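You operate a simulated robot arm through the tools that you are given. There is no shell and no other tool. Be economical: measure what you need, move in short steps, check, and stop when the job is done.

Carry out the task below with a simulated two-armed robot. There is one attempt and no reset: what you move stays moved.

Task
Pick up the beam block with one hand, pass it to the other hand and put it on the bench behind the dust screen.

It is judged by the outcome, as a careful person would: the job done as asked, and still so three seconds after it is handed in. It fails if anything else is knocked over, pushed out of place, dropped, spilled or broken.

Robot
Two 6-joint arms with two-finger parallel grippers on one trunk, on a base that drives. Base frame: it is fixed to the floor where the robot stands at the start and does not move with it; the origin is under the middle of the robot, x ahead of it, y to its left, z up. Readings come in m, rad, newtons and seconds.
The left shoulder is at the start at [-0.089, 0.177, 0.806], the right one opposite. With the tool pointing down near the work surface each hand reaches from about 0.1 to 0.68 m from the robot's upright axis, wherever it stands, measured 20 degrees to its own side. Places, roughly: bench behind the dust screen (76x24 cm) [0.5, -3.98, 0.84]. Payload 1.57 kg a hand.
The TCP of each hand is the grasp point between the finger pads, 0.03 m short of the fingertips. In the tool frame z runs along the fingers and y along their closing line. Largest opening 0.08 m; finger width 0.017, thickness 0.012; the body of the gripper, 0.04 by 0.082 m, starts 0.08 m behind the TCP.
Orientation is that of the tool frame in the base frame, as a unit quaternion [w, x, y, z]. With the fingers straight down and closing along the base's y, the tool's x points along the base's -x, its y along +y and its z along -z.

Tools
- The arms move only by the tool apply_moves. It takes "left_rows", "right_rows" or both (then of equal length, played together; a hand with none holds still); each is a list of rows, each a list of 3 entries, a list of its own where there are three numbers: the turn, a rotation vector about the base's x, y, z in rad, then the shift along the base's x, y, z in m, then the opening in per cent of the stroke, from 0 (shut) to 100 (fully open). In form: [[[rx, ry, rz], [x, y, z], grip], ...]. A call has 1 to 10 rows; each row is the pose to reach, as a shift and turn from the pose commanded when the call began. Each row takes 0.2 s and may step no farther than 0.05 m and 0.15 rad from the row before; otherwise, or with a gripper value out of range, the whole call is refused. Where a pose cannot be reached the arm comes as near as it can. A force on the tool above 40 N (or 10 N above the force at the start of the call, whichever is more), or a blocked arm, ends the call early, and 0.2 s more pass. Each finger travels about 0.072 m/s and halts on what it meets, pressing with about 35 N; the grip force reading is that of the motor and also rises with nothing between the fingers. The clock runs only during rows and for 0.2 s after the last one: add rows that repeat a pose to give the fingers time. It gives the time, the measured TCP pose, the force on the tool (base axes), the opening and the grip force at its end, in the units of the frame above (readings bear some noise), with the torque about the TCP (base axes, N m) and any sound that the robot's microphone picked up.
- Cameras (640 x 400 px; columns grow to the right, rows downward): "scene" is now at [0.0352, 0.0298, 1.5299]; the picture's right is [0.36, -0.93, 0.00], its down [-0.67, -0.26, -0.70] and it looks along [0.65, 0.25, -0.72] (base axes); focal length 280 px, centre (320, 200). "left" rides on the left gripper at [0.072, 0.007, -0.122] in its tool frame; the picture's right is [-0.09, 1.00, 0.00], its down [-0.84, -0.08, -0.54] and it looks along [-0.54, -0.05, 0.84] (tool axes); focal length 238 px, centre (320, 200). "right" rides on the right gripper at [0.072, -0.007, -0.122] in its tool frame; the picture's right is [0.09, 1.00, 0.00], its down [-0.84, 0.08, -0.54] and it looks along [-0.54, 0.05, 0.84] (tool axes); focal length 238 px, centre (320, 200). There is no depth. A picture from a camera that has moved, and an enlarged one, comes with that camera's place and axes in the base frame and with its lens.
- capture(camera): a new picture of that camera. It takes no simulated time.
- slide_trunk(by): slides the trunk up (or, below 0, down) by that many m; the arms and the scene camera ride with it, the base frame stays. It gives what a move gives, with no picture.
- steer(legs): drives the robot by 1 to 6 legs, each [ahead, left, turn to the left] in m, m and rad, along the robot's own axes; the way and the turn of a leg run together, so that a leg with both is an arc; at most 1.5 m and 3.142 rad a leg. The arms and the cameras ride along, it lands a little off, and it stops where it bumps. It gives what a move gives.
- aim_head(pan, tilt): turns the head with the scene camera to pan (to the left, within 2.496 rad either way) and tilt (down, from -0.506 to 1.204), counted from straight ahead of the robot. It gives what a move gives.
- enlarge(camera, box): a new picture of the part [left, top, right, bottom] of that camera's present view, enlarged. It takes no simulated time.
- sign_off(): hands the job in; it is judged then, once.

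Go step by step. Nothing tells you exact positions but the pictures and the camera data: compare them with the known pose of the tool, close in by small moves and look again before you grip or let go. The budget is 120 turns and 100 pictures, counting those below and the enlarged ones. Unless the task says otherwise, let go and move clear before handing in, and close with one line.

The tools are called after "Request:" by a JSON object that holds its "api" and its "payload". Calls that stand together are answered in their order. apply_moves: Moves the arms, as the interface text tells. Its arguments: {"type":"object","properties":{"left_rows":{"type":"array"},"right_rows":{"type":"array"}},"required":[]} The other tools are called the same way: slide_trunk (by) slides the trunk up or down; steer (legs) drives the base; aim_head (pan, tilt) turns the head that bears the scene camera; capture (camera) takes a picture; enlarge (camera, box) takes an enlarged picture of a part of a camera's view; sign_off () hands the job in.

At the start:

```text
time: 0.0
left_tcp_pos: [0.3427, 0.333, 1.2237]
left_orientation: [0.0, 0.0, 1.0, 0.0]
left_wrist_force: [-0.2, 1.1, 0.5]
left_torque: [-0.02, 0.01, 0.0]
left_opening: 0.0802
left_grip_force: 0.0
right_tcp_pos: [0.3494, -0.0182, 1.2255]
right_orientation: [0.001, 0.0, 1.0, 0.0]
right_wrist_force: [0.9, 0.2, 0.2]
right_torque: [-0.01, 0.03, -0.01]
right_opening: 0.0799
right_grip_force: 0.1
trunk travel left (down, up): [-0.25, 0.078]
robot x, y, heading: [-0.0023, -0.0028, 0.004]
head pan, tilt: [0.365, 0.801]
```

scene: 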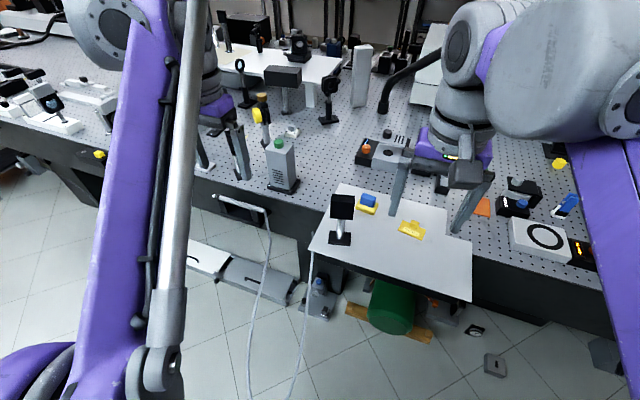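
right: 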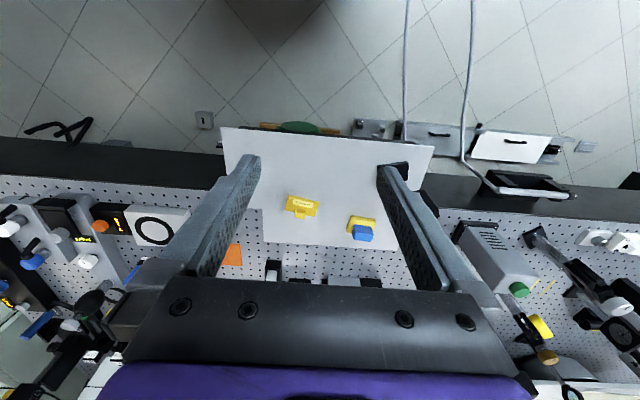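
left: 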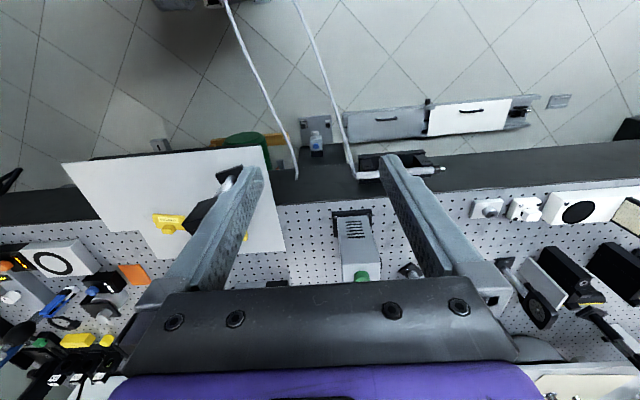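

I see a white board on the bench edge carrying a black block on a post, a small blue/yellow item and a yellow tag. I'll look closer before deciding which is the beam block.

Request:
{"api": "enlarge", "payload": {"camera": "scene", "box": [300, 160, 500, 300]}}

Request:
{"api": "enlarge", "payload": {"camera": "right", "box": [200, 110, 460, 270]}}

Request:
{"api": "enlarge", "payload": {"camera": "left", "box": [50, 120, 310, 280]}}

```text
2.86 times, centred on (400, 230) of scene
camera zoom: at [0.0352, 0.0298, 1.5299], right [0.36, -0.93, 0.0], down [-0.67, -0.26, -0.7], along [0.65, 0.25, -0.72], focal length 801 px, centre (91, 114)
```

zoom: 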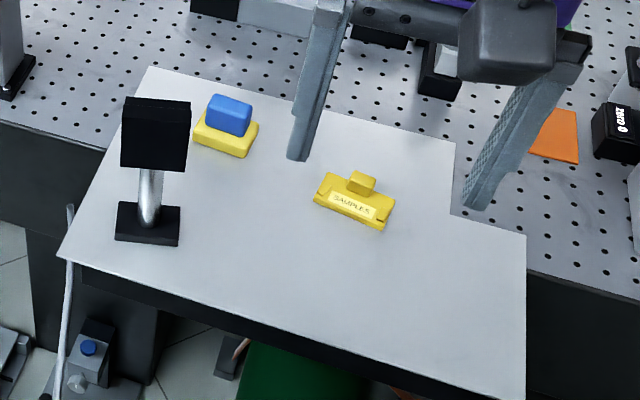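

```text
2.46 times, centred on (330, 190) of right
camera zoom: at [0.2778, -0.0257, 1.3479], right [-0.09, 1.0, 0.0], down [0.84, 0.08, 0.54], along [0.54, 0.05, -0.84], focal length 587 px, centre (295, 225)
```

zoom: 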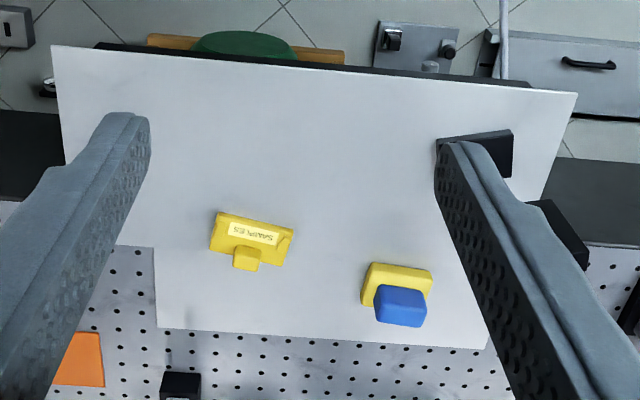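

```text
2.46 times, centred on (180, 200) of left
camera zoom: at [0.27, 0.341, 1.3448], right [0.09, 1.0, 0.0], down [0.84, -0.08, 0.54], along [0.54, -0.05, -0.84], focal length 587 px, centre (665, 200)
```

zoom: 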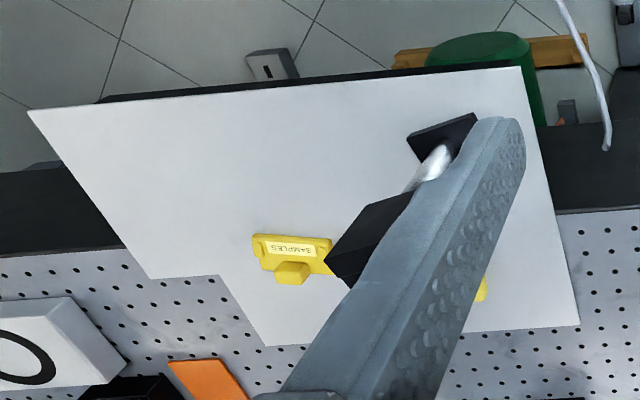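

The black block on a post with a square base, at about [0.47, 0.14, 0.91], is likely the beam block. I'll look at the target side before planning.

Request:
{"api": "aim_head", "payload": {"pan": -1.4, "tilt": 0.3}}

Request:
{"api": "capture", "payload": {"camera": "scene"}}

```text
time: 1.8
left_tcp_pos: [0.3424, 0.3322, 1.2232]
left_orientation: [0.0, 0.001, 1.0, 0.0]
left_wrist_force: [-0.7, 0.6, -0.2]
left_torque: [-0.03, -0.01, 0.03]
left_opening: 0.08
left_grip_force: 0.2
right_tcp_pos: [0.3495, -0.0178, 1.227]
right_orientation: [0.001, 0.0, 1.0, 0.0]
right_wrist_force: [0.6, -0.3, -0.2]
right_torque: [0.02, 0.01, 0.01]
right_opening: 0.0798
right_grip_force: 0.1
trunk travel left (down, up): [-0.25, 0.078]
robot x, y, heading: [-0.0009, 0.0007, -0.0]
head pan, tilt: [-1.4, 0.3]
```

```text
93 pictures are left
camera scene: at [-0.0241, -0.091, 1.5744], right [-0.99, -0.17, 0.0], down [-0.05, 0.29, -0.96], along [0.16, -0.94, -0.3], focal length 280 px, centre (320, 200)
```

scene: 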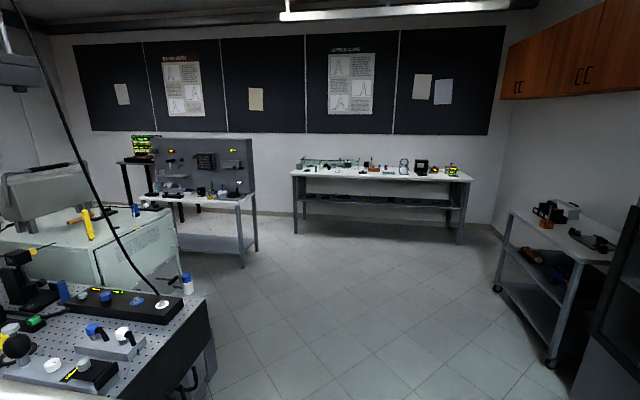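

Request:
{"api": "enlarge", "payload": {"camera": "scene", "box": [270, 130, 490, 260]}}

Request:
{"api": "enlarge", "payload": {"camera": "scene", "box": [110, 110, 290, 230]}}

```text
2.91 times, centred on (380, 195) of scene
camera zoom: at [-0.0241, -0.091, 1.5744], right [-0.99, -0.17, 0.0], down [-0.05, 0.29, -0.96], along [0.16, -0.94, -0.3], focal length 816 px, centre (146, 214)
```

zoom: 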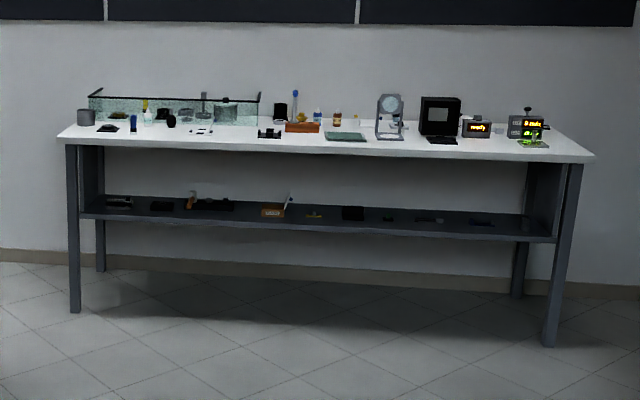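

```text
3.33 times, centred on (200, 170) of scene
camera zoom: at [-0.0241, -0.091, 1.5744], right [-0.99, -0.17, 0.0], down [-0.05, 0.29, -0.96], along [0.16, -0.94, -0.3], focal length 935 px, centre (720, 300)
```

zoom: 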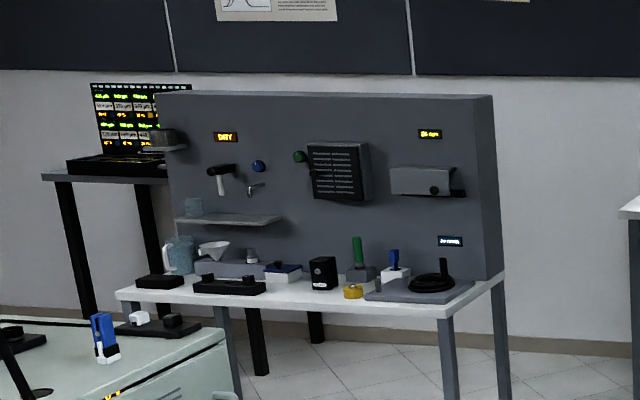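

The dust screen is the low clear wall on the far table, at roughly x 0.1–0.9. The plan is for the left hand to grip the post from the front with a tilted tool, then the right hand takes the black head from above. First I'll tilt the left hand and bring it in front of the block for a look.

Request:
{"api": "apply_moves", "payload": {"left_rows": [[[0, -0.15, 0], [-0.01, -0.03, -0.02], 100], [[0, -0.3, 0], [-0.02, -0.06, -0.04], 100], [[0, -0.45, 0], [-0.03, -0.09, -0.06], 100], [[0, -0.6, 0], [-0.04, -0.12, -0.08], 100], [[0, -0.75, 0], [-0.05, -0.15, -0.11], 100], [[0, -0.9, 0], [-0.06, -0.18, -0.14], 100], [[0, -0.9, 0], [-0.06, -0.18, -0.17], 100]], "right_rows": [[[0, 0, 0], [0, -0.04, 0], 100], [[0, 0, 0], [0, -0.08, 0], 100], [[0, 0, 0], [0, -0.12, 0], 100], [[0, 0, 0], [0, -0.16, 0], 100], [[0, 0, 0], [0, -0.16, 0], 100], [[0, 0, 0], [0, -0.16, 0], 100], [[0, 0, 0], [0, -0.16, 0], 100]]}}

Request:
{"api": "aim_head", "payload": {"pan": 0.3, "tilt": 0.85}}

Request:
{"api": "capture", "payload": {"camera": "left"}}

Request:
{"api": "capture", "payload": {"camera": "scene"}}

Request:
{"api": "capture", "payload": {"camera": "right"}}

```text
time: 3.4
left_tcp_pos: [0.2894, 0.1493, 1.0517]
left_orientation: [0.435, 0.002, 0.9, -0.001]
left_wrist_force: [0.2, 0.1, 0.6]
left_torque: [-0.04, 0.02, -0.01]
left_opening: 0.0801
left_grip_force: 0.1
left hand out of reach, approached as far as the arm can: row 6, 7
right_tcp_pos: [0.3523, -0.1786, 1.2232]
right_orientation: [0.002, 0.001, 1.0, 0.0]
right_wrist_force: [-0.4, -0.4, 0.2]
right_torque: [0.03, 0.01, -0.01]
right_opening: 0.08
right_grip_force: 0.0
trunk travel left (down, up): [-0.25, 0.078]
robot x, y, heading: [-0.0001, 0.0029, -0.003]
head pan, tilt: [-1.4, 0.3]
```

```text
time: 5.1
left_tcp_pos: [0.2873, 0.151, 1.053]
left_orientation: [0.434, -0.001, 0.901, 0.0]
left_wrist_force: [-0.5, -0.2, -0.8]
left_torque: [0.02, -0.02, -0.01]
left_opening: 0.0801
left_grip_force: 0.0
right_tcp_pos: [0.3504, -0.179, 1.2233]
right_orientation: [0.001, 0.0, 1.0, 0.0]
right_wrist_force: [-0.1, 0.3, 0.1]
right_torque: [-0.02, -0.02, -0.01]
right_opening: 0.08
right_grip_force: 0.0
trunk travel left (down, up): [-0.25, 0.078]
robot x, y, heading: [-0.0016, -0.0015, 0.001]
head pan, tilt: [0.3, 0.85]
```

```text
90 pictures are left
camera left: at [0.1474, 0.1592, 1.0714], right [0.06, 1.0, 0.07], down [0.1, -0.08, 0.99], along [0.99, -0.05, -0.1], focal length 238 px, centre (320, 200)
```

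left: 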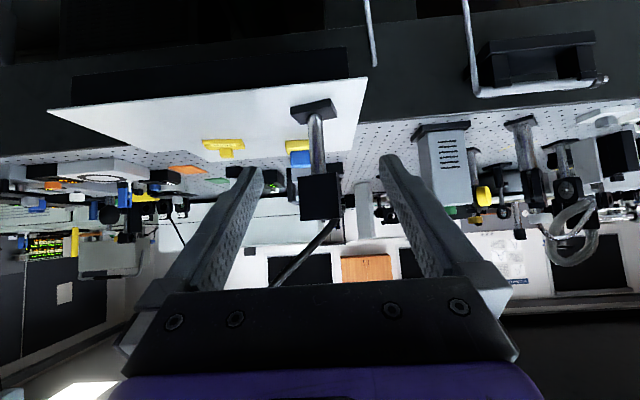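

```text
89 pictures are left
camera scene: at [0.0346, 0.0241, 1.5261], right [0.3, -0.96, 0.0], down [-0.72, -0.22, -0.66], along [0.63, 0.19, -0.75], focal length 280 px, centre (320, 200)
```

scene: 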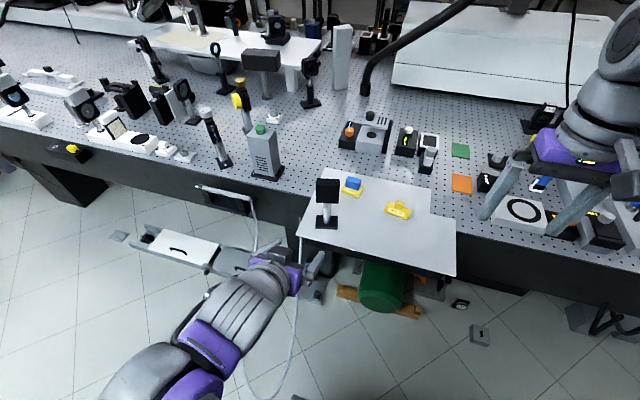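

```text
88 pictures are left
camera right: at [0.2798, -0.1844, 1.3456], right [-0.09, 1.0, 0.0], down [0.84, 0.08, 0.54], along [0.54, 0.05, -0.84], focal length 238 px, centre (320, 200)
```

right: 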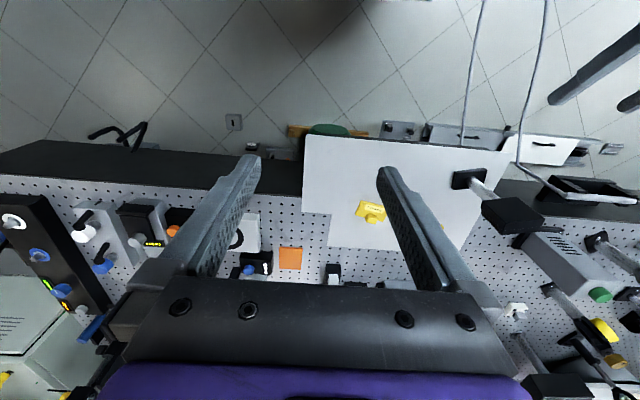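

Request:
{"api": "enlarge", "payload": {"camera": "right", "box": [430, 150, 560, 250]}}

Request:
{"api": "enlarge", "payload": {"camera": "scene", "box": [285, 165, 415, 245]}}

Request:
{"api": "enlarge", "payload": {"camera": "left", "box": [270, 90, 400, 230]}}

```text
4.00 times, centred on (495, 200) of right
camera zoom: at [0.2798, -0.1844, 1.3456], right [-0.09, 1.0, 0.0], down [0.84, 0.08, 0.54], along [0.54, 0.05, -0.84], focal length 953 px, centre (-380, 200)
```

zoom: 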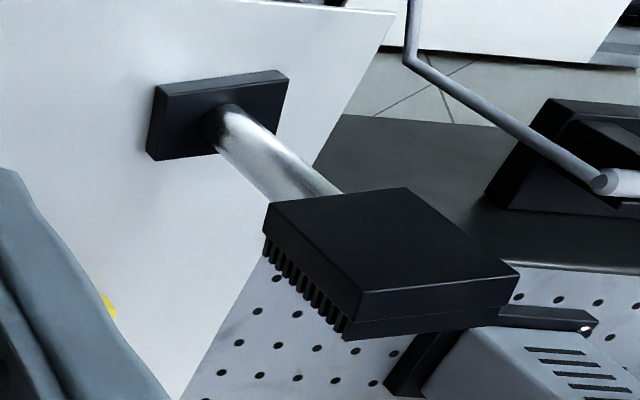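

```text
4.92 times, centred on (350, 205) of scene
camera zoom: at [0.0346, 0.0241, 1.5261], right [0.3, -0.96, 0.0], down [-0.72, -0.22, -0.66], along [0.63, 0.19, -0.75], focal length 1380 px, centre (172, 175)
```

zoom: 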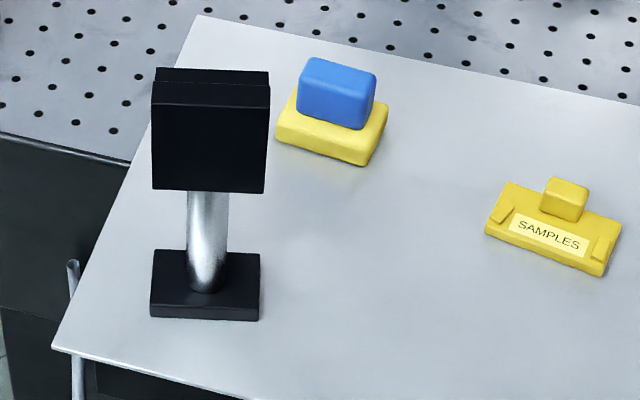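

```text
2.86 times, centred on (335, 160) of left
camera zoom: at [0.1474, 0.1592, 1.0714], right [0.06, 1.0, 0.07], down [0.1, -0.08, 0.99], along [0.99, -0.05, -0.1], focal length 681 px, centre (277, 314)
```

zoom: 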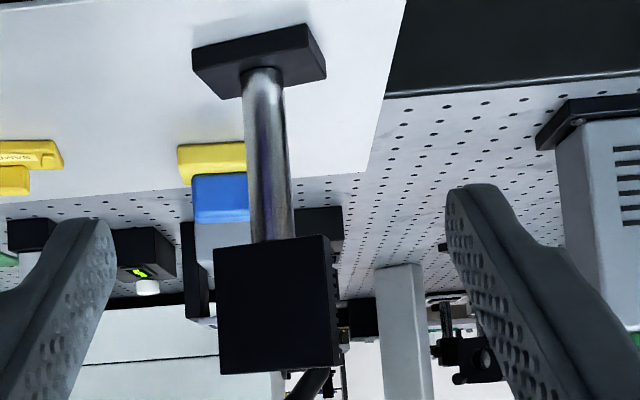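

The block's post axis is at about [0.483, 0.143], its head spans z 1.00–1.066, and it is yawed about 16°. I'll lower the left hand in front of the post and advance part way.

Request:
{"api": "apply_moves", "payload": {"left_rows": [[[0, 0, 0], [0.01, -0.003, -0.03], 100], [[0, 0, 0], [0.02, -0.006, -0.065], 100], [[0, 0, 0], [0.03, -0.008, -0.098], 100], [[0, 0, 0], [0.06, -0.008, -0.098], 100], [[0, 0, 0], [0.09, -0.008, -0.098], 100], [[0, 0, 0], [0.09, -0.008, -0.098], 100]]}}

Request:
{"api": "capture", "payload": {"camera": "left"}}

Request:
{"api": "capture", "payload": {"camera": "scene"}}

```text
time: 6.5
left_tcp_pos: [0.376, 0.1439, 0.956]
left_orientation: [0.435, 0.0, 0.9, 0.0]
left_wrist_force: [0.1, -0.4, -0.2]
left_torque: [0.02, 0.0, 0.0]
left_opening: 0.08
left_grip_force: 0.2
right_tcp_pos: [0.3508, -0.1776, 1.2245]
right_orientation: [0.002, 0.001, 1.0, 0.001]
right_wrist_force: [-0.4, 0.3, -0.2]
right_torque: [0.05, -0.04, -0.02]
right_opening: 0.0799
right_grip_force: 0.0
trunk travel left (down, up): [-0.25, 0.078]
robot x, y, heading: [0.0016, -0.0047, -0.002]
head pan, tilt: [0.3, 0.85]
```

```text
84 pictures are left
camera left: at [0.2356, 0.1522, 0.9755], right [0.06, 1.0, 0.07], down [0.1, -0.08, 0.99], along [0.99, -0.05, -0.1], focal length 238 px, centre (320, 200)
```

left: 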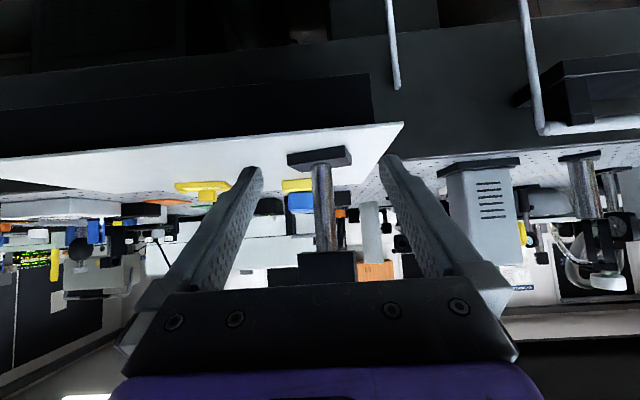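

```text
83 pictures are left
camera scene: at [0.0337, 0.0242, 1.526], right [0.3, -0.96, 0.0], down [-0.72, -0.22, -0.66], along [0.63, 0.2, -0.75], focal length 280 px, centre (320, 200)
```

scene: 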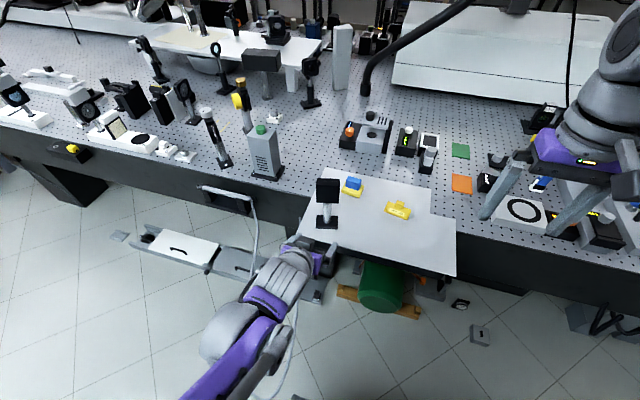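

Post is centred between the fingers. Advancing around it.

Request:
{"api": "apply_moves", "payload": {"left_rows": [[[0, 0, 0], [0.02, -0.001, 0], 100], [[0, 0, 0], [0.04, -0.001, 0], 100], [[0, 0, 0], [0.06, -0.001, 0], 100], [[0, 0, 0], [0.08, -0.001, 0], 100], [[0, 0, 0], [0.095, -0.001, 0], 100], [[0, 0, 0], [0.105, -0.001, 0], 100], [[0, 0, 0], [0.105, -0.001, 0], 100]]}}

Request:
{"api": "enlarge", "payload": {"camera": "left", "box": [220, 100, 440, 300]}}

Request:
{"api": "enlarge", "payload": {"camera": "scene", "box": [270, 160, 400, 280]}}

Request:
{"api": "enlarge", "payload": {"camera": "right", "box": [430, 130, 630, 270]}}

```text
time: 8.1
left_tcp_pos: [0.4832, 0.1436, 0.9558]
left_orientation: [0.435, 0.0, 0.9, 0.0]
left_wrist_force: [-0.4, 0.1, 0.3]
left_torque: [-0.03, -0.01, 0.02]
left_opening: 0.0802
left_grip_force: 0.0
right_tcp_pos: [0.3509, -0.1793, 1.2246]
right_orientation: [0.001, 0.0, 1.0, 0.0]
right_wrist_force: [-0.5, -0.2, -1.3]
right_torque: [0.02, 0.01, -0.03]
right_opening: 0.0801
right_grip_force: 0.1
trunk travel left (down, up): [-0.25, 0.078]
robot x, y, heading: [-0.0005, -0.0001, 0.0]
head pan, tilt: [0.3, 0.85]
```

```text
2.00 times, centred on (330, 200) of left
camera zoom: at [0.3423, 0.152, 0.9737], right [0.06, 1.0, 0.07], down [0.1, -0.08, 0.99], along [0.99, -0.05, -0.1], focal length 477 px, centre (300, 200)
```

zoom: 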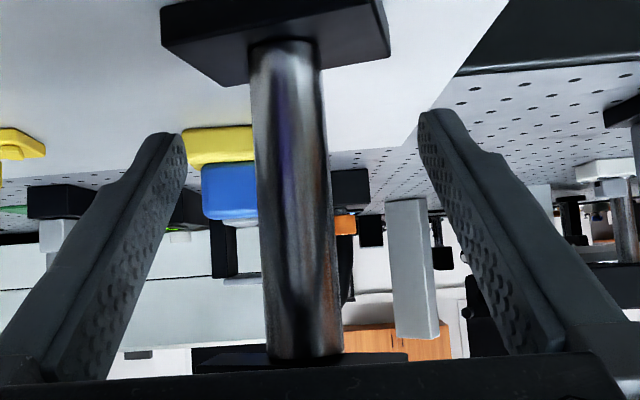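

```text
3.33 times, centred on (335, 220) of scene
camera zoom: at [0.0344, 0.0241, 1.526], right [0.3, -0.96, 0.0], down [-0.72, -0.22, -0.66], along [0.63, 0.2, -0.75], focal length 935 px, centre (270, 133)
```

zoom: 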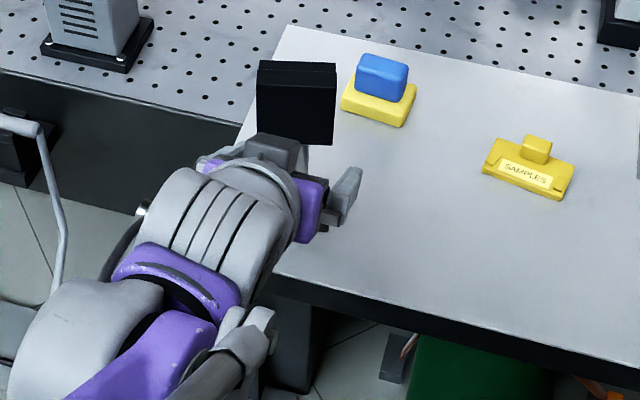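

```text
2.86 times, centred on (530, 200) of right
camera zoom: at [0.2796, -0.1844, 1.3456], right [-0.09, 1.0, 0.0], down [0.84, 0.08, 0.54], along [0.54, 0.05, -0.84], focal length 681 px, centre (-280, 200)
```

zoom: 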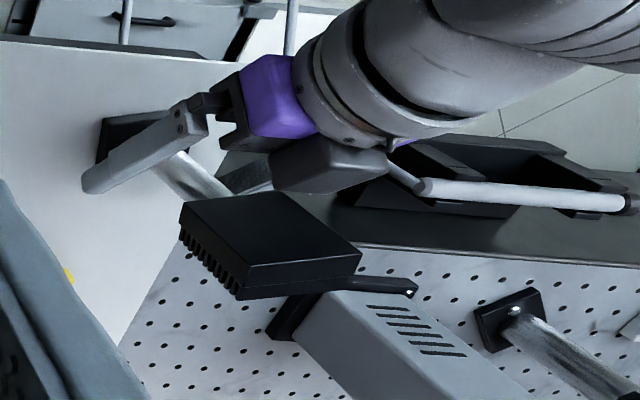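

The post sits squarely between the fingers, so I'll close on it and then lift slightly to test.

Request:
{"api": "apply_moves", "payload": {"left_rows": [[[0, 0, 0], [0, 0, 0], 0], [[0, 0, 0], [0, 0, 0], 0], [[0, 0, 0], [0, 0, 0], 0], [[0, 0, 0], [0, 0, 0], 0], [[0, 0, 0], [0, 0, 0], 0]]}}

Request:
{"api": "apply_moves", "payload": {"left_rows": [[[0, 0, 0], [0, 0, 0.01], 0], [[0, 0, 0], [0, 0, 0.02], 0], [[0, 0, 0], [0, 0, 0.03], 0], [[0, 0, 0], [0, 0, 0.03], 0]]}}

Request:
{"api": "enlarge", "payload": {"camera": "right", "box": [430, 130, 630, 270]}}

Request:
{"api": "enlarge", "payload": {"camera": "scene", "box": [270, 160, 400, 280]}}

```text
time: 9.3
left_tcp_pos: [0.4833, 0.1436, 0.9554]
left_orientation: [0.435, 0.0, 0.901, -0.001]
left_wrist_force: [0.0, -1.8, 0.1]
left_torque: [-0.08, -0.06, 0.0]
left_opening: 0.0214
left_grip_force: 34.5
right_tcp_pos: [0.3521, -0.1776, 1.2236]
right_orientation: [0.001, 0.0, 1.0, 0.001]
right_wrist_force: [-0.2, -0.9, -0.6]
right_torque: [0.0, 0.01, -0.01]
right_opening: 0.08
right_grip_force: 0.1
trunk travel left (down, up): [-0.25, 0.078]
robot x, y, heading: [0.0032, 0.0006, -0.0]
head pan, tilt: [0.3, 0.85]
```

```text
time: 10.3
left_tcp_pos: [0.4834, 0.1419, 0.9845]
left_orientation: [0.435, -0.001, 0.901, 0.0]
left_wrist_force: [0.1, 0.2, -3.9]
left_torque: [0.11, 0.01, 0.03]
left_opening: 0.021
left_grip_force: 34.3
right_tcp_pos: [0.3519, -0.1773, 1.2232]
right_orientation: [0.001, -0.001, 1.0, 0.0]
right_wrist_force: [0.3, -0.1, 0.0]
right_torque: [0.01, 0.04, 0.0]
right_opening: 0.0803
right_grip_force: 0.0
trunk travel left (down, up): [-0.25, 0.078]
robot x, y, heading: [0.0012, 0.0014, -0.001]
head pan, tilt: [0.3, 0.85]
```

```text
2.86 times, centred on (530, 200) of right
camera zoom: at [0.2802, -0.1843, 1.3455], right [-0.09, 1.0, 0.0], down [0.84, 0.08, 0.54], along [0.54, 0.05, -0.84], focal length 681 px, centre (-280, 200)
```

zoom: 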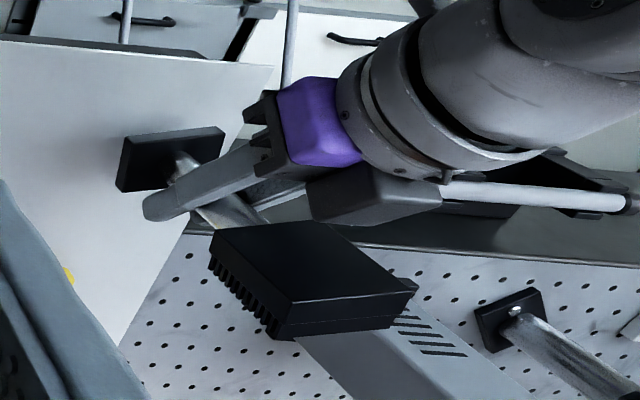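

```text
3.33 times, centred on (335, 220) of scene
camera zoom: at [0.035, 0.0242, 1.526], right [0.3, -0.96, 0.0], down [-0.72, -0.22, -0.66], along [0.63, 0.2, -0.75], focal length 935 px, centre (270, 133)
```

zoom: 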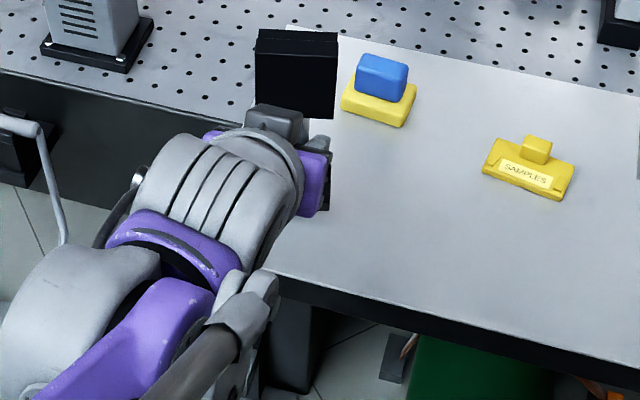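

The block is held and lifted cleanly. I'll raise it and bring it in front of the robot, and put the right hand above it, turned to match the block's yaw.

Request:
{"api": "apply_moves", "payload": {"left_rows": [[[0, 0, 0], [0, 0, 0.03], 0], [[0, 0, 0], [0, 0, 0.06], 0], [[0, 0, 0], [-0.02, -0.02, 0.076], 0], [[0, 0, 0], [-0.04, -0.04, 0.076], 0], [[0, 0, 0], [-0.06, -0.06, 0.076], 0], [[0, 0, 0], [-0.08, -0.07, 0.076], 0], [[0, 0, 0], [-0.08, -0.07, 0.076], 0]], "right_rows": [[[0, 0, 0.14], [0, 0, 0.02], 100], [[0, 0, 0.28], [0, 0, 0.04], 100], [[0, 0, 0.28], [0, 0, 0.06], 100], [[0, 0, 0.28], [0, 0.03, 0.06], 100], [[0, 0, 0.28], [0, 0.06, 0.06], 100], [[0, 0, 0.28], [0, 0.09, 0.06], 100], [[0, 0, 0.28], [0, 0.09, 0.06], 100]]}}

Request:
{"api": "capture", "payload": {"camera": "scene"}}

Request:
{"api": "capture", "payload": {"camera": "right"}}

Request:
{"api": "capture", "payload": {"camera": "left"}}

```text
time: 11.9
left_tcp_pos: [0.404, 0.0721, 1.061]
left_orientation: [0.435, 0.0, 0.9, 0.0]
left_wrist_force: [1.1, -1.3, -3.5]
left_torque: [-0.08, 0.02, -0.02]
left_opening: 0.0209
left_grip_force: 34.2
right_tcp_pos: [0.35, -0.0898, 1.287]
right_orientation: [0.001, -0.139, 0.99, 0.001]
right_wrist_force: [-0.7, -0.5, 0.4]
right_torque: [0.02, 0.03, 0.02]
right_opening: 0.0796
right_grip_force: 0.0
trunk travel left (down, up): [-0.25, 0.078]
robot x, y, heading: [-0.0007, 0.0025, 0.0]
head pan, tilt: [0.3, 0.85]
```

```text
77 pictures are left
camera scene: at [0.0353, 0.0236, 1.526], right [0.3, -0.96, 0.0], down [-0.72, -0.22, -0.66], along [0.63, 0.2, -0.75], focal length 280 px, centre (320, 200)
```

scene: 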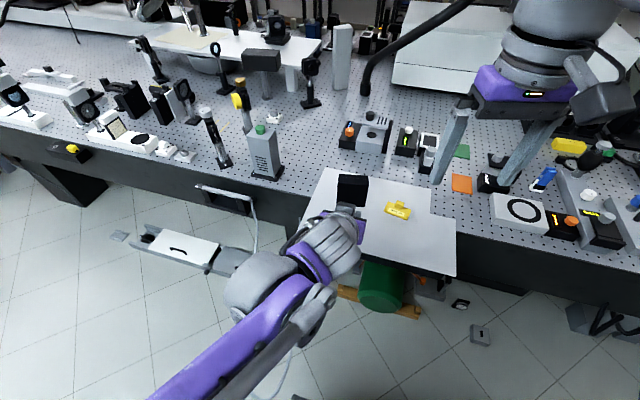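

```text
76 pictures are left
camera right: at [0.2831, -0.1154, 1.4086], right [-0.36, 0.93, 0.0], down [0.78, 0.3, 0.54], along [0.51, 0.2, -0.84], focal length 238 px, centre (320, 200)
```

right: 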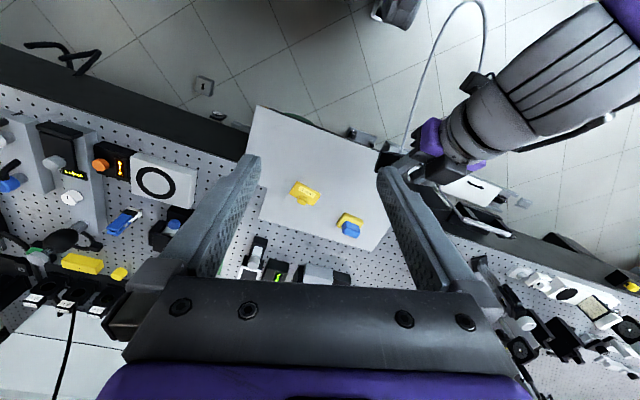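

```text
75 pictures are left
camera left: at [0.2626, 0.0811, 1.0798], right [0.06, 1.0, 0.07], down [0.1, -0.08, 0.99], along [0.99, -0.05, -0.1], focal length 238 px, centre (320, 200)
```

left: 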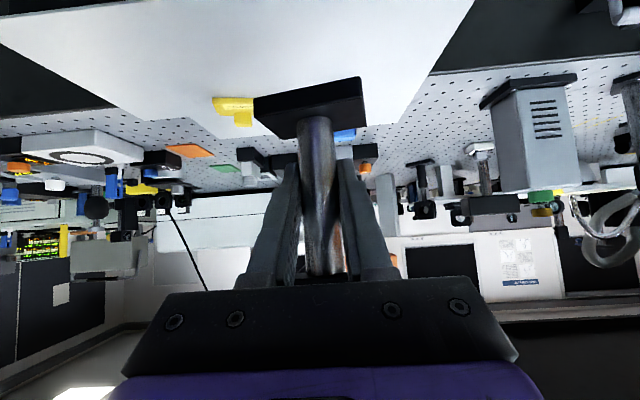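

Request:
{"api": "apply_moves", "payload": {"right_rows": [[[0, 0, 0], [0.015, 0.04, 0], 100], [[0, 0, 0], [0.03, 0.08, 0], 100], [[0, 0, 0], [0.045, 0.12, 0], 100], [[0, 0, 0], [0.054, 0.155, 0], 100], [[0, 0, 0], [0.054, 0.155, 0], 100]]}}

Request:
{"api": "capture", "payload": {"camera": "right"}}

Request:
{"api": "enlarge", "payload": {"camera": "scene", "box": [280, 100, 440, 240]}}

```text
time: 13.1
left_tcp_pos: [0.4038, 0.0732, 1.0603]
left_orientation: [0.434, 0.0, 0.901, 0.0]
left_wrist_force: [-0.4, -0.6, -3.9]
left_torque: [0.02, 0.02, 0.03]
left_opening: 0.021
left_grip_force: 34.0
right_tcp_pos: [0.3833, 0.0514, 1.2541]
right_orientation: [0.0, -0.139, 0.99, 0.001]
right_wrist_force: [-0.1, 0.1, 0.4]
right_torque: [-0.01, -0.03, -0.04]
right_opening: 0.0802
right_grip_force: 0.2
right hand out of reach, approached as far as the arm can: row 2, 3, 4, 5
trunk travel left (down, up): [-0.25, 0.078]
robot x, y, heading: [-0.0035, 0.0015, -0.002]
head pan, tilt: [0.3, 0.85]
```

```text
74 pictures are left
camera right: at [0.3161, 0.0256, 1.3755], right [-0.36, 0.93, 0.0], down [0.78, 0.3, 0.54], along [0.51, 0.2, -0.84], focal length 238 px, centre (320, 200)
```

right: 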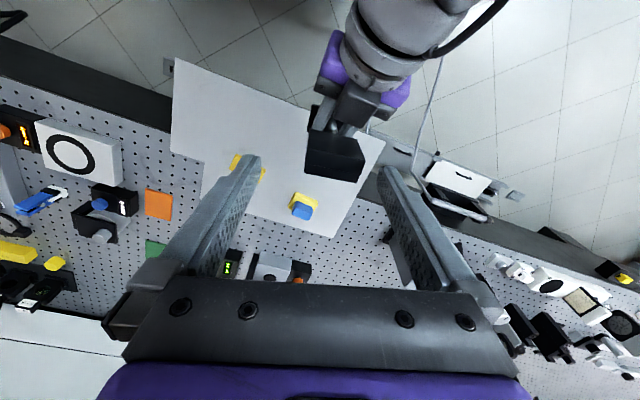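

```text
2.86 times, centred on (360, 170) of scene
camera zoom: at [0.0347, 0.0235, 1.526], right [0.3, -0.96, 0.0], down [-0.72, -0.22, -0.66], along [0.63, 0.2, -0.75], focal length 801 px, centre (206, 286)
```

zoom: 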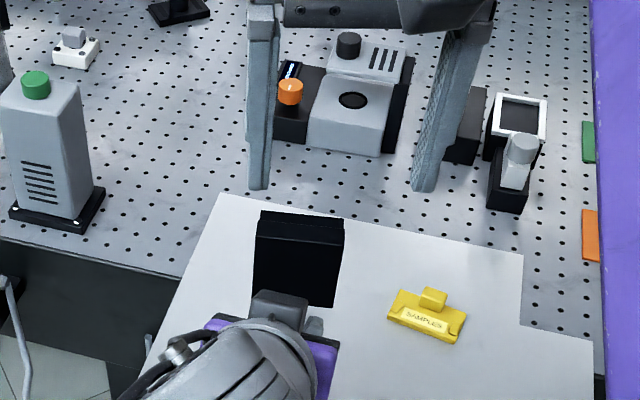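

The right arm is near its upper reach limit, so I'll lower the left hand and bring it closer to centre.

Request:
{"api": "apply_moves", "payload": {"left_rows": [[[0, 0, 0], [0, -0.015, -0.02], 0], [[0, 0, 0], [0, -0.03, -0.04], 0], [[0, 0, 0], [0, -0.04, -0.055], 0], [[0, 0, 0], [0, -0.04, -0.055], 0]]}}

Request:
{"api": "enlarge", "payload": {"camera": "right", "box": [220, 60, 420, 260]}}

Request:
{"api": "enlarge", "payload": {"camera": "scene", "box": [280, 80, 460, 260]}}

```text
time: 14.1
left_tcp_pos: [0.4042, 0.0326, 1.0069]
left_orientation: [0.435, 0.001, 0.9, -0.001]
left_wrist_force: [0.5, -0.1, -4.2]
left_torque: [0.03, 0.0, 0.0]
left_opening: 0.0211
left_grip_force: 34.4
right_tcp_pos: [0.3836, 0.0529, 1.2538]
right_orientation: [0.001, -0.139, 0.99, 0.0]
right_wrist_force: [0.6, 0.2, 0.5]
right_torque: [-0.01, -0.02, 0.02]
right_opening: 0.0799
right_grip_force: 0.1
trunk travel left (down, up): [-0.25, 0.078]
robot x, y, heading: [0.0005, -0.0019, 0.003]
head pan, tilt: [0.3, 0.85]
```

```text
2.00 times, centred on (320, 160) of right
camera zoom: at [0.3162, 0.026, 1.3756], right [-0.36, 0.93, 0.0], down [0.78, 0.31, 0.54], along [0.51, 0.2, -0.84], focal length 477 px, centre (320, 280)
```

zoom: 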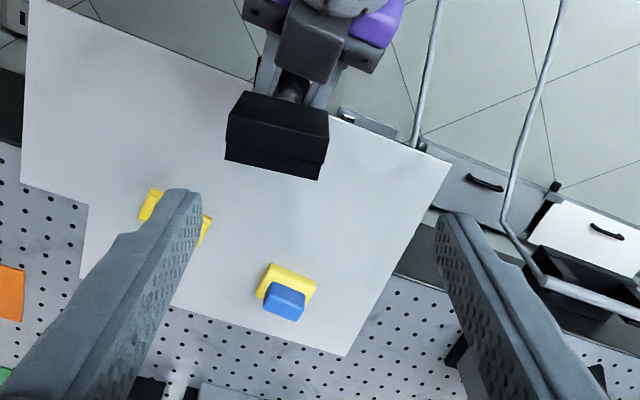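

```text
2.22 times, centred on (370, 170) of scene
camera zoom: at [0.0347, 0.0242, 1.526], right [0.3, -0.96, 0.0], down [-0.72, -0.22, -0.66], along [0.63, 0.2, -0.75], focal length 623 px, centre (209, 267)
```

zoom: 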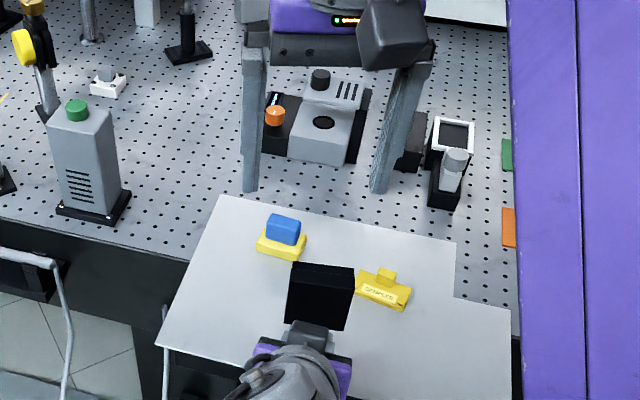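

Request:
{"api": "enlarge", "payload": {"camera": "right", "box": [260, 80, 340, 160]}}

```text
5.00 times, centred on (300, 120) of right
camera zoom: at [0.3162, 0.026, 1.3756], right [-0.36, 0.93, 0.0], down [0.78, 0.31, 0.54], along [0.51, 0.2, -0.84], focal length 1192 px, centre (420, 600)
```

zoom: 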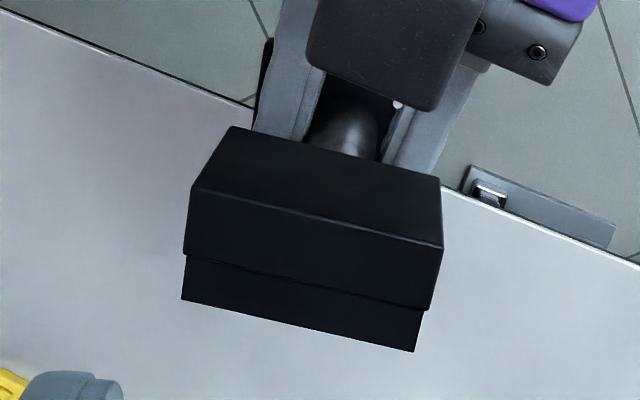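

The head now measures about 5.4 × 2.5 cm, yawed roughly 8°, centred near [0.4025, 0.0335], with its top at z ≈ 1.118. I'll align the right hand above it first.

Request:
{"api": "apply_moves", "payload": {"right_rows": [[[0, 0, -0.07], [0, -0.01, -0.02], 100], [[0, 0, -0.13], [0.01, -0.02, -0.04], 100], [[0, 0, -0.13], [0.019, -0.02, -0.06], 100], [[0, 0, -0.13], [0.019, -0.02, -0.06], 100]]}}

Request:
{"api": "capture", "payload": {"camera": "right"}}

Request:
{"api": "enlarge", "payload": {"camera": "scene", "box": [280, 60, 460, 260]}}

```text
time: 15.1
left_tcp_pos: [0.4046, 0.0341, 1.0073]
left_orientation: [0.435, 0.0, 0.9, 0.0]
left_wrist_force: [0.0, 0.1, -3.7]
left_torque: [0.01, 0.0, -0.01]
left_opening: 0.0209
left_grip_force: 34.8
right_tcp_pos: [0.4013, 0.0336, 1.1945]
right_orientation: [0.001, -0.075, 0.997, -0.001]
right_wrist_force: [0.2, 0.0, 0.1]
right_torque: [0.01, -0.01, 0.04]
right_opening: 0.0798
right_grip_force: 0.0
trunk travel left (down, up): [-0.25, 0.078]
robot x, y, heading: [0.0007, -0.0035, 0.002]
head pan, tilt: [0.3, 0.85]
```

```text
69 pictures are left
camera right: at [0.3304, 0.0167, 1.3174], right [-0.24, 0.97, 0.0], down [0.82, 0.2, 0.54], along [0.53, 0.13, -0.84], focal length 238 px, centre (320, 200)
```

right: 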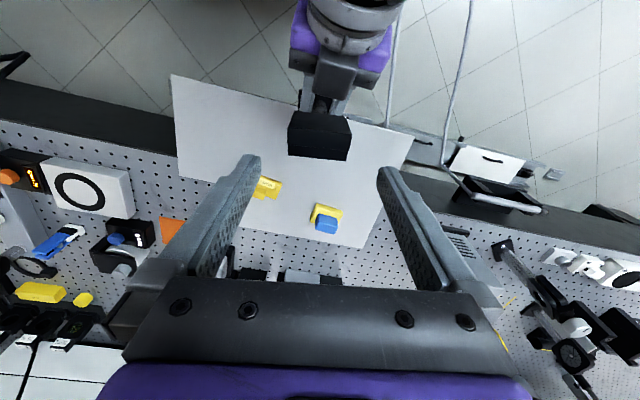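

```text
2.00 times, centred on (370, 160) of scene
camera zoom: at [0.0348, 0.0242, 1.526], right [0.3, -0.96, 0.0], down [-0.72, -0.22, -0.66], along [0.63, 0.2, -0.75], focal length 561 px, centre (220, 280)
```

zoom: 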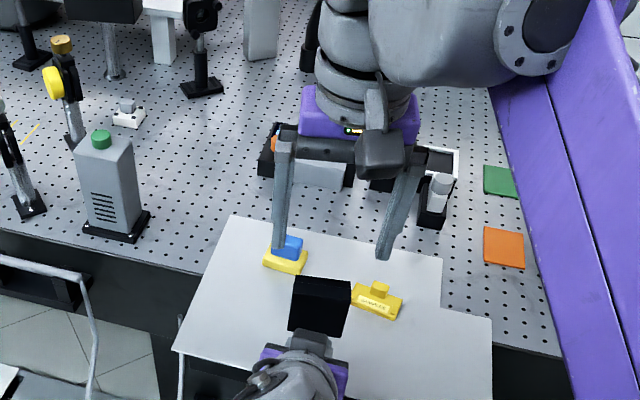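

Aligned. Descending so the fingers straddle the head.

Request:
{"api": "apply_moves", "payload": {"right_rows": [[[0, 0, 0], [0, 0, -0.025], 100], [[0, 0, 0], [0.001, 0, -0.05], 100], [[0, 0, 0], [0.001, 0, -0.075], 100], [[0, 0, 0], [0.001, 0, -0.1], 100], [[0, 0, 0], [0.001, 0, -0.1], 100]]}}

Request:
{"api": "capture", "payload": {"camera": "right"}}

Request:
{"api": "enlarge", "payload": {"camera": "scene", "box": [280, 60, 460, 260]}}

Request:
{"api": "capture", "payload": {"camera": "left"}}

```text
time: 16.3
left_tcp_pos: [0.4044, 0.033, 1.0071]
left_orientation: [0.435, -0.001, 0.9, 0.0]
left_wrist_force: [0.0, -0.1, -3.6]
left_torque: [0.02, 0.01, -0.02]
left_opening: 0.0209
left_grip_force: 34.7
right_tcp_pos: [0.3997, 0.0325, 1.0953]
right_orientation: [0.0, -0.075, 0.997, 0.0]
right_wrist_force: [-0.6, 0.1, 0.4]
right_torque: [0.0, 0.0, 0.0]
right_opening: 0.0798
right_grip_force: 0.1
trunk travel left (down, up): [-0.25, 0.078]
robot x, y, heading: [-0.0046, -0.0016, 0.0]
head pan, tilt: [0.3, 0.85]
```

```text
67 pictures are left
camera right: at [0.3298, 0.0163, 1.2163], right [-0.24, 0.97, 0.0], down [0.82, 0.2, 0.54], along [0.53, 0.13, -0.84], focal length 238 px, centre (320, 200)
```

right: 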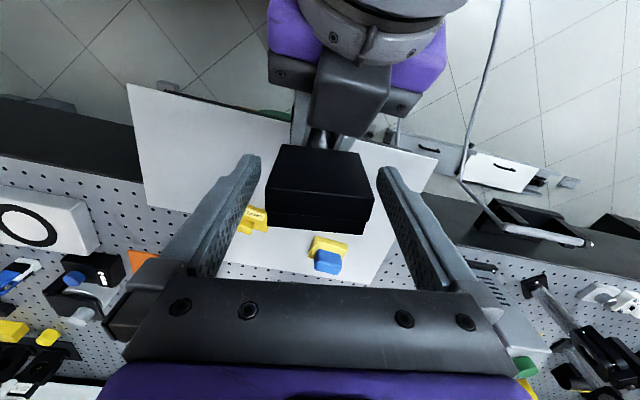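

```text
2.00 times, centred on (370, 160) of scene
camera zoom: at [0.0348, 0.0241, 1.526], right [0.3, -0.96, 0.0], down [-0.72, -0.22, -0.66], along [0.63, 0.2, -0.75], focal length 561 px, centre (220, 280)
```

zoom: 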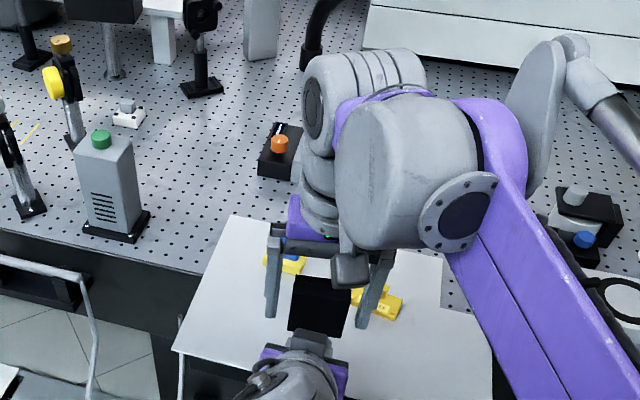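

```text
65 pictures are left
camera left: at [0.2633, 0.0414, 1.0257], right [0.06, 1.0, 0.07], down [0.1, -0.08, 0.99], along [0.99, -0.05, -0.1], focal length 238 px, centre (320, 200)
```

left: 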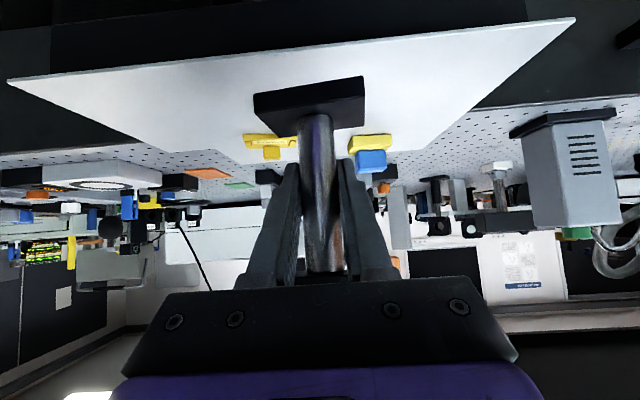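

Head is centred between the right fingers; closing the right hand on it.

Request:
{"api": "apply_moves", "payload": {"right_rows": [[[0, 0, 0], [0.001, 0, -0.002], 60], [[0, 0, 0], [0.001, 0, -0.002], 0], [[0, 0, 0], [0.001, 0, -0.002], 0], [[0, 0, 0], [0.001, 0, -0.002], 0], [[0, 0, 0], [0.001, 0, -0.002], 0]]}}

Request:
{"api": "capture", "payload": {"camera": "right"}}

```text
time: 17.5
left_tcp_pos: [0.4045, 0.033, 1.0065]
left_orientation: [0.435, -0.001, 0.9, 0.0]
left_wrist_force: [3.0, 14.6, -13.6]
left_torque: [-0.53, 0.23, 0.26]
left_opening: 0.0211
left_grip_force: 34.5
right_tcp_pos: [0.4001, 0.0345, 1.0937]
right_orientation: [0.0, -0.076, 0.997, -0.001]
right_wrist_force: [-3.8, -14.8, 10.2]
right_torque: [-0.78, -0.09, -0.29]
right_opening: 0.0561
right_grip_force: 34.9
trunk travel left (down, up): [-0.25, 0.078]
robot x, y, heading: [0.0026, -0.0033, 0.001]
head pan, tilt: [0.3, 0.85]
```

```text
64 pictures are left
camera right: at [0.3308, 0.0168, 1.2147], right [-0.24, 0.97, 0.0], down [0.82, 0.2, 0.54], along [0.53, 0.13, -0.84], focal length 238 px, centre (320, 200)
```

right: 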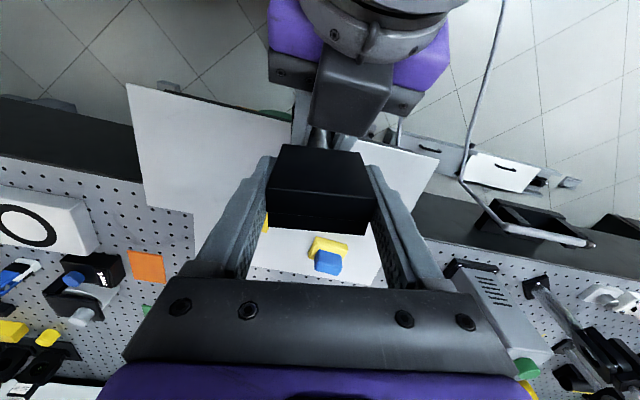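

Right hand holds the head firmly. Now I open the left hand and back it straight away.

Request:
{"api": "apply_moves", "payload": {"left_rows": [[[0, 0, 0], [0, 0, 0], 50], [[0, 0, 0], [0, 0, 0], 100], [[0, 0, 0], [0, 0, 0], 100], [[0, 0, 0], [0, 0, 0], 100]]}}

Request:
{"api": "apply_moves", "payload": {"left_rows": [[[0, 0, 0], [-0.02, 0, 0], 100], [[0, 0, 0], [-0.045, 0, 0], 100], [[0, 0, 0], [-0.07, 0, 0], 100], [[0, 0, 0], [-0.09, 0.01, 0], 100], [[0, 0, 0], [-0.1, 0.05, 0], 100], [[0, 0, 0], [-0.1, 0.1, 0], 100], [[0, 0, 0], [-0.1, 0.15, 0], 100], [[0, 0, 0], [-0.1, 0.15, 0], 100]]}}

Request:
{"api": "capture", "payload": {"camera": "scene"}}

Request:
{"api": "capture", "payload": {"camera": "right"}}

```text
time: 18.5
left_tcp_pos: [0.4041, 0.0325, 1.0087]
left_orientation: [0.435, 0.0, 0.9, -0.001]
left_wrist_force: [-0.6, 0.0, -0.3]
left_torque: [0.01, 0.01, 0.0]
left_opening: 0.08
left_grip_force: 0.1
right_tcp_pos: [0.4019, 0.0341, 1.0912]
right_orientation: [0.002, -0.074, 0.997, 0.001]
right_wrist_force: [-0.7, 0.7, 0.7]
right_torque: [-0.03, -0.02, -0.01]
right_opening: 0.0561
right_grip_force: 35.3
trunk travel left (down, up): [-0.25, 0.078]
robot x, y, heading: [0.001, 0.0014, -0.0]
head pan, tilt: [0.3, 0.85]
```

```text
time: 20.3
left_tcp_pos: [0.304, 0.1844, 1.0103]
left_orientation: [0.435, 0.0, 0.9, 0.0]
left_wrist_force: [-0.4, 0.1, -0.7]
left_torque: [0.01, 0.01, 0.02]
left_opening: 0.0802
left_grip_force: 0.0
right_tcp_pos: [0.401, 0.0355, 1.0927]
right_orientation: [0.0, -0.075, 0.997, 0.0]
right_wrist_force: [-0.4, 0.1, 0.2]
right_torque: [-0.01, -0.01, -0.01]
right_opening: 0.0557
right_grip_force: 35.2
trunk travel left (down, up): [-0.25, 0.078]
robot x, y, heading: [0.0013, -0.001, -0.001]
head pan, tilt: [0.3, 0.85]
```

```text
63 pictures are left
camera scene: at [0.035, 0.0247, 1.526], right [0.3, -0.96, 0.0], down [-0.72, -0.22, -0.66], along [0.63, 0.19, -0.75], focal length 280 px, centre (320, 200)
```

scene: 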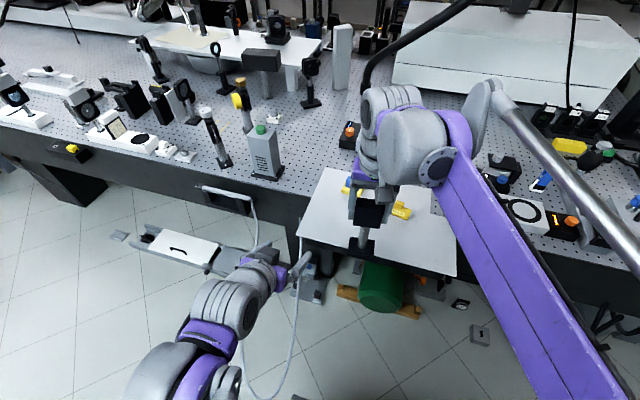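

```text
62 pictures are left
camera right: at [0.3309, 0.0177, 1.2145], right [-0.24, 0.97, 0.0], down [0.82, 0.2, 0.54], along [0.53, 0.13, -0.84], focal length 238 px, centre (320, 200)
```

right: 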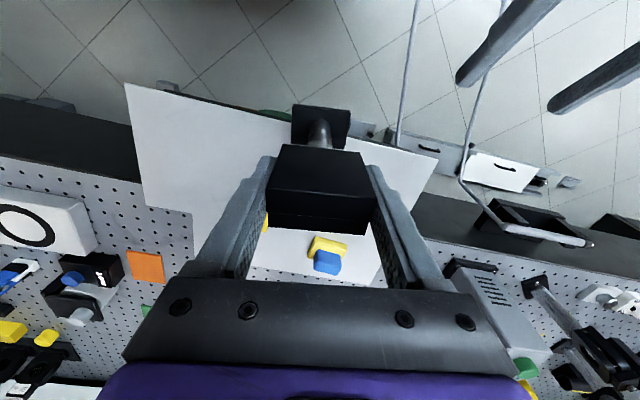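

The handover looks good, though the right wrist force reads near zero. I'll lift the right hand straight up and check.

Request:
{"api": "apply_moves", "payload": {"right_rows": [[[0, 0, 0], [0, 0, 0.015], 0], [[0, 0, 0], [0, 0, 0.03], 0], [[0, 0, 0], [0, 0, 0.045], 0], [[0, 0, 0], [0, 0, 0.045], 0]]}}

Request:
{"api": "capture", "payload": {"camera": "right"}}

Request:
{"api": "capture", "payload": {"camera": "left"}}

```text
time: 21.3
left_tcp_pos: [0.3033, 0.1832, 1.0093]
left_orientation: [0.435, 0.0, 0.901, 0.0]
left_wrist_force: [-0.7, -0.3, 0.6]
left_torque: [-0.03, -0.01, 0.0]
left_opening: 0.0799
left_grip_force: 0.1
right_tcp_pos: [0.4003, 0.0341, 1.138]
right_orientation: [0.001, -0.074, 0.997, 0.0]
right_wrist_force: [0.3, -0.4, -3.7]
right_torque: [-0.03, 0.02, -0.03]
right_opening: 0.0563
right_grip_force: 34.9
trunk travel left (down, up): [-0.25, 0.078]
robot x, y, heading: [0.0011, 0.0009, 0.003]
head pan, tilt: [0.3, 0.85]
```

```text
61 pictures are left
camera right: at [0.331, 0.018, 1.2595], right [-0.24, 0.97, 0.0], down [0.82, 0.2, 0.54], along [0.53, 0.13, -0.84], focal length 238 px, centre (320, 200)
```

right: 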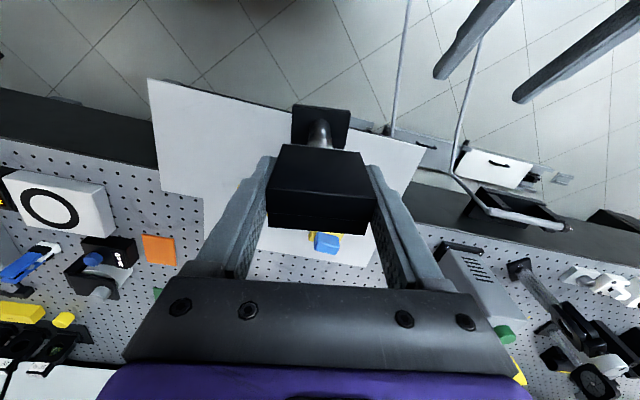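

```text
60 pictures are left
camera left: at [0.163, 0.1926, 1.0286], right [0.06, 1.0, 0.07], down [0.1, -0.08, 0.99], along [0.99, -0.05, -0.1], focal length 238 px, centre (320, 200)
```

left: 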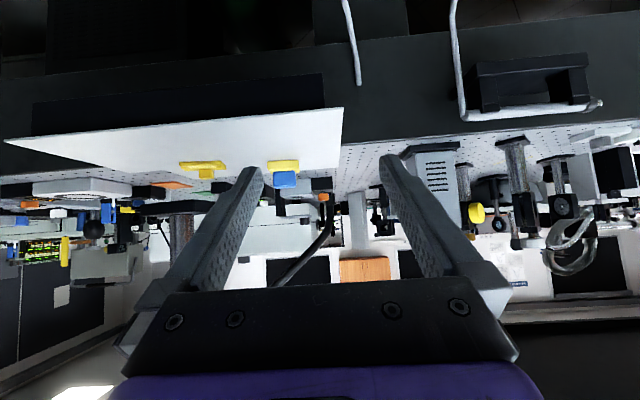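

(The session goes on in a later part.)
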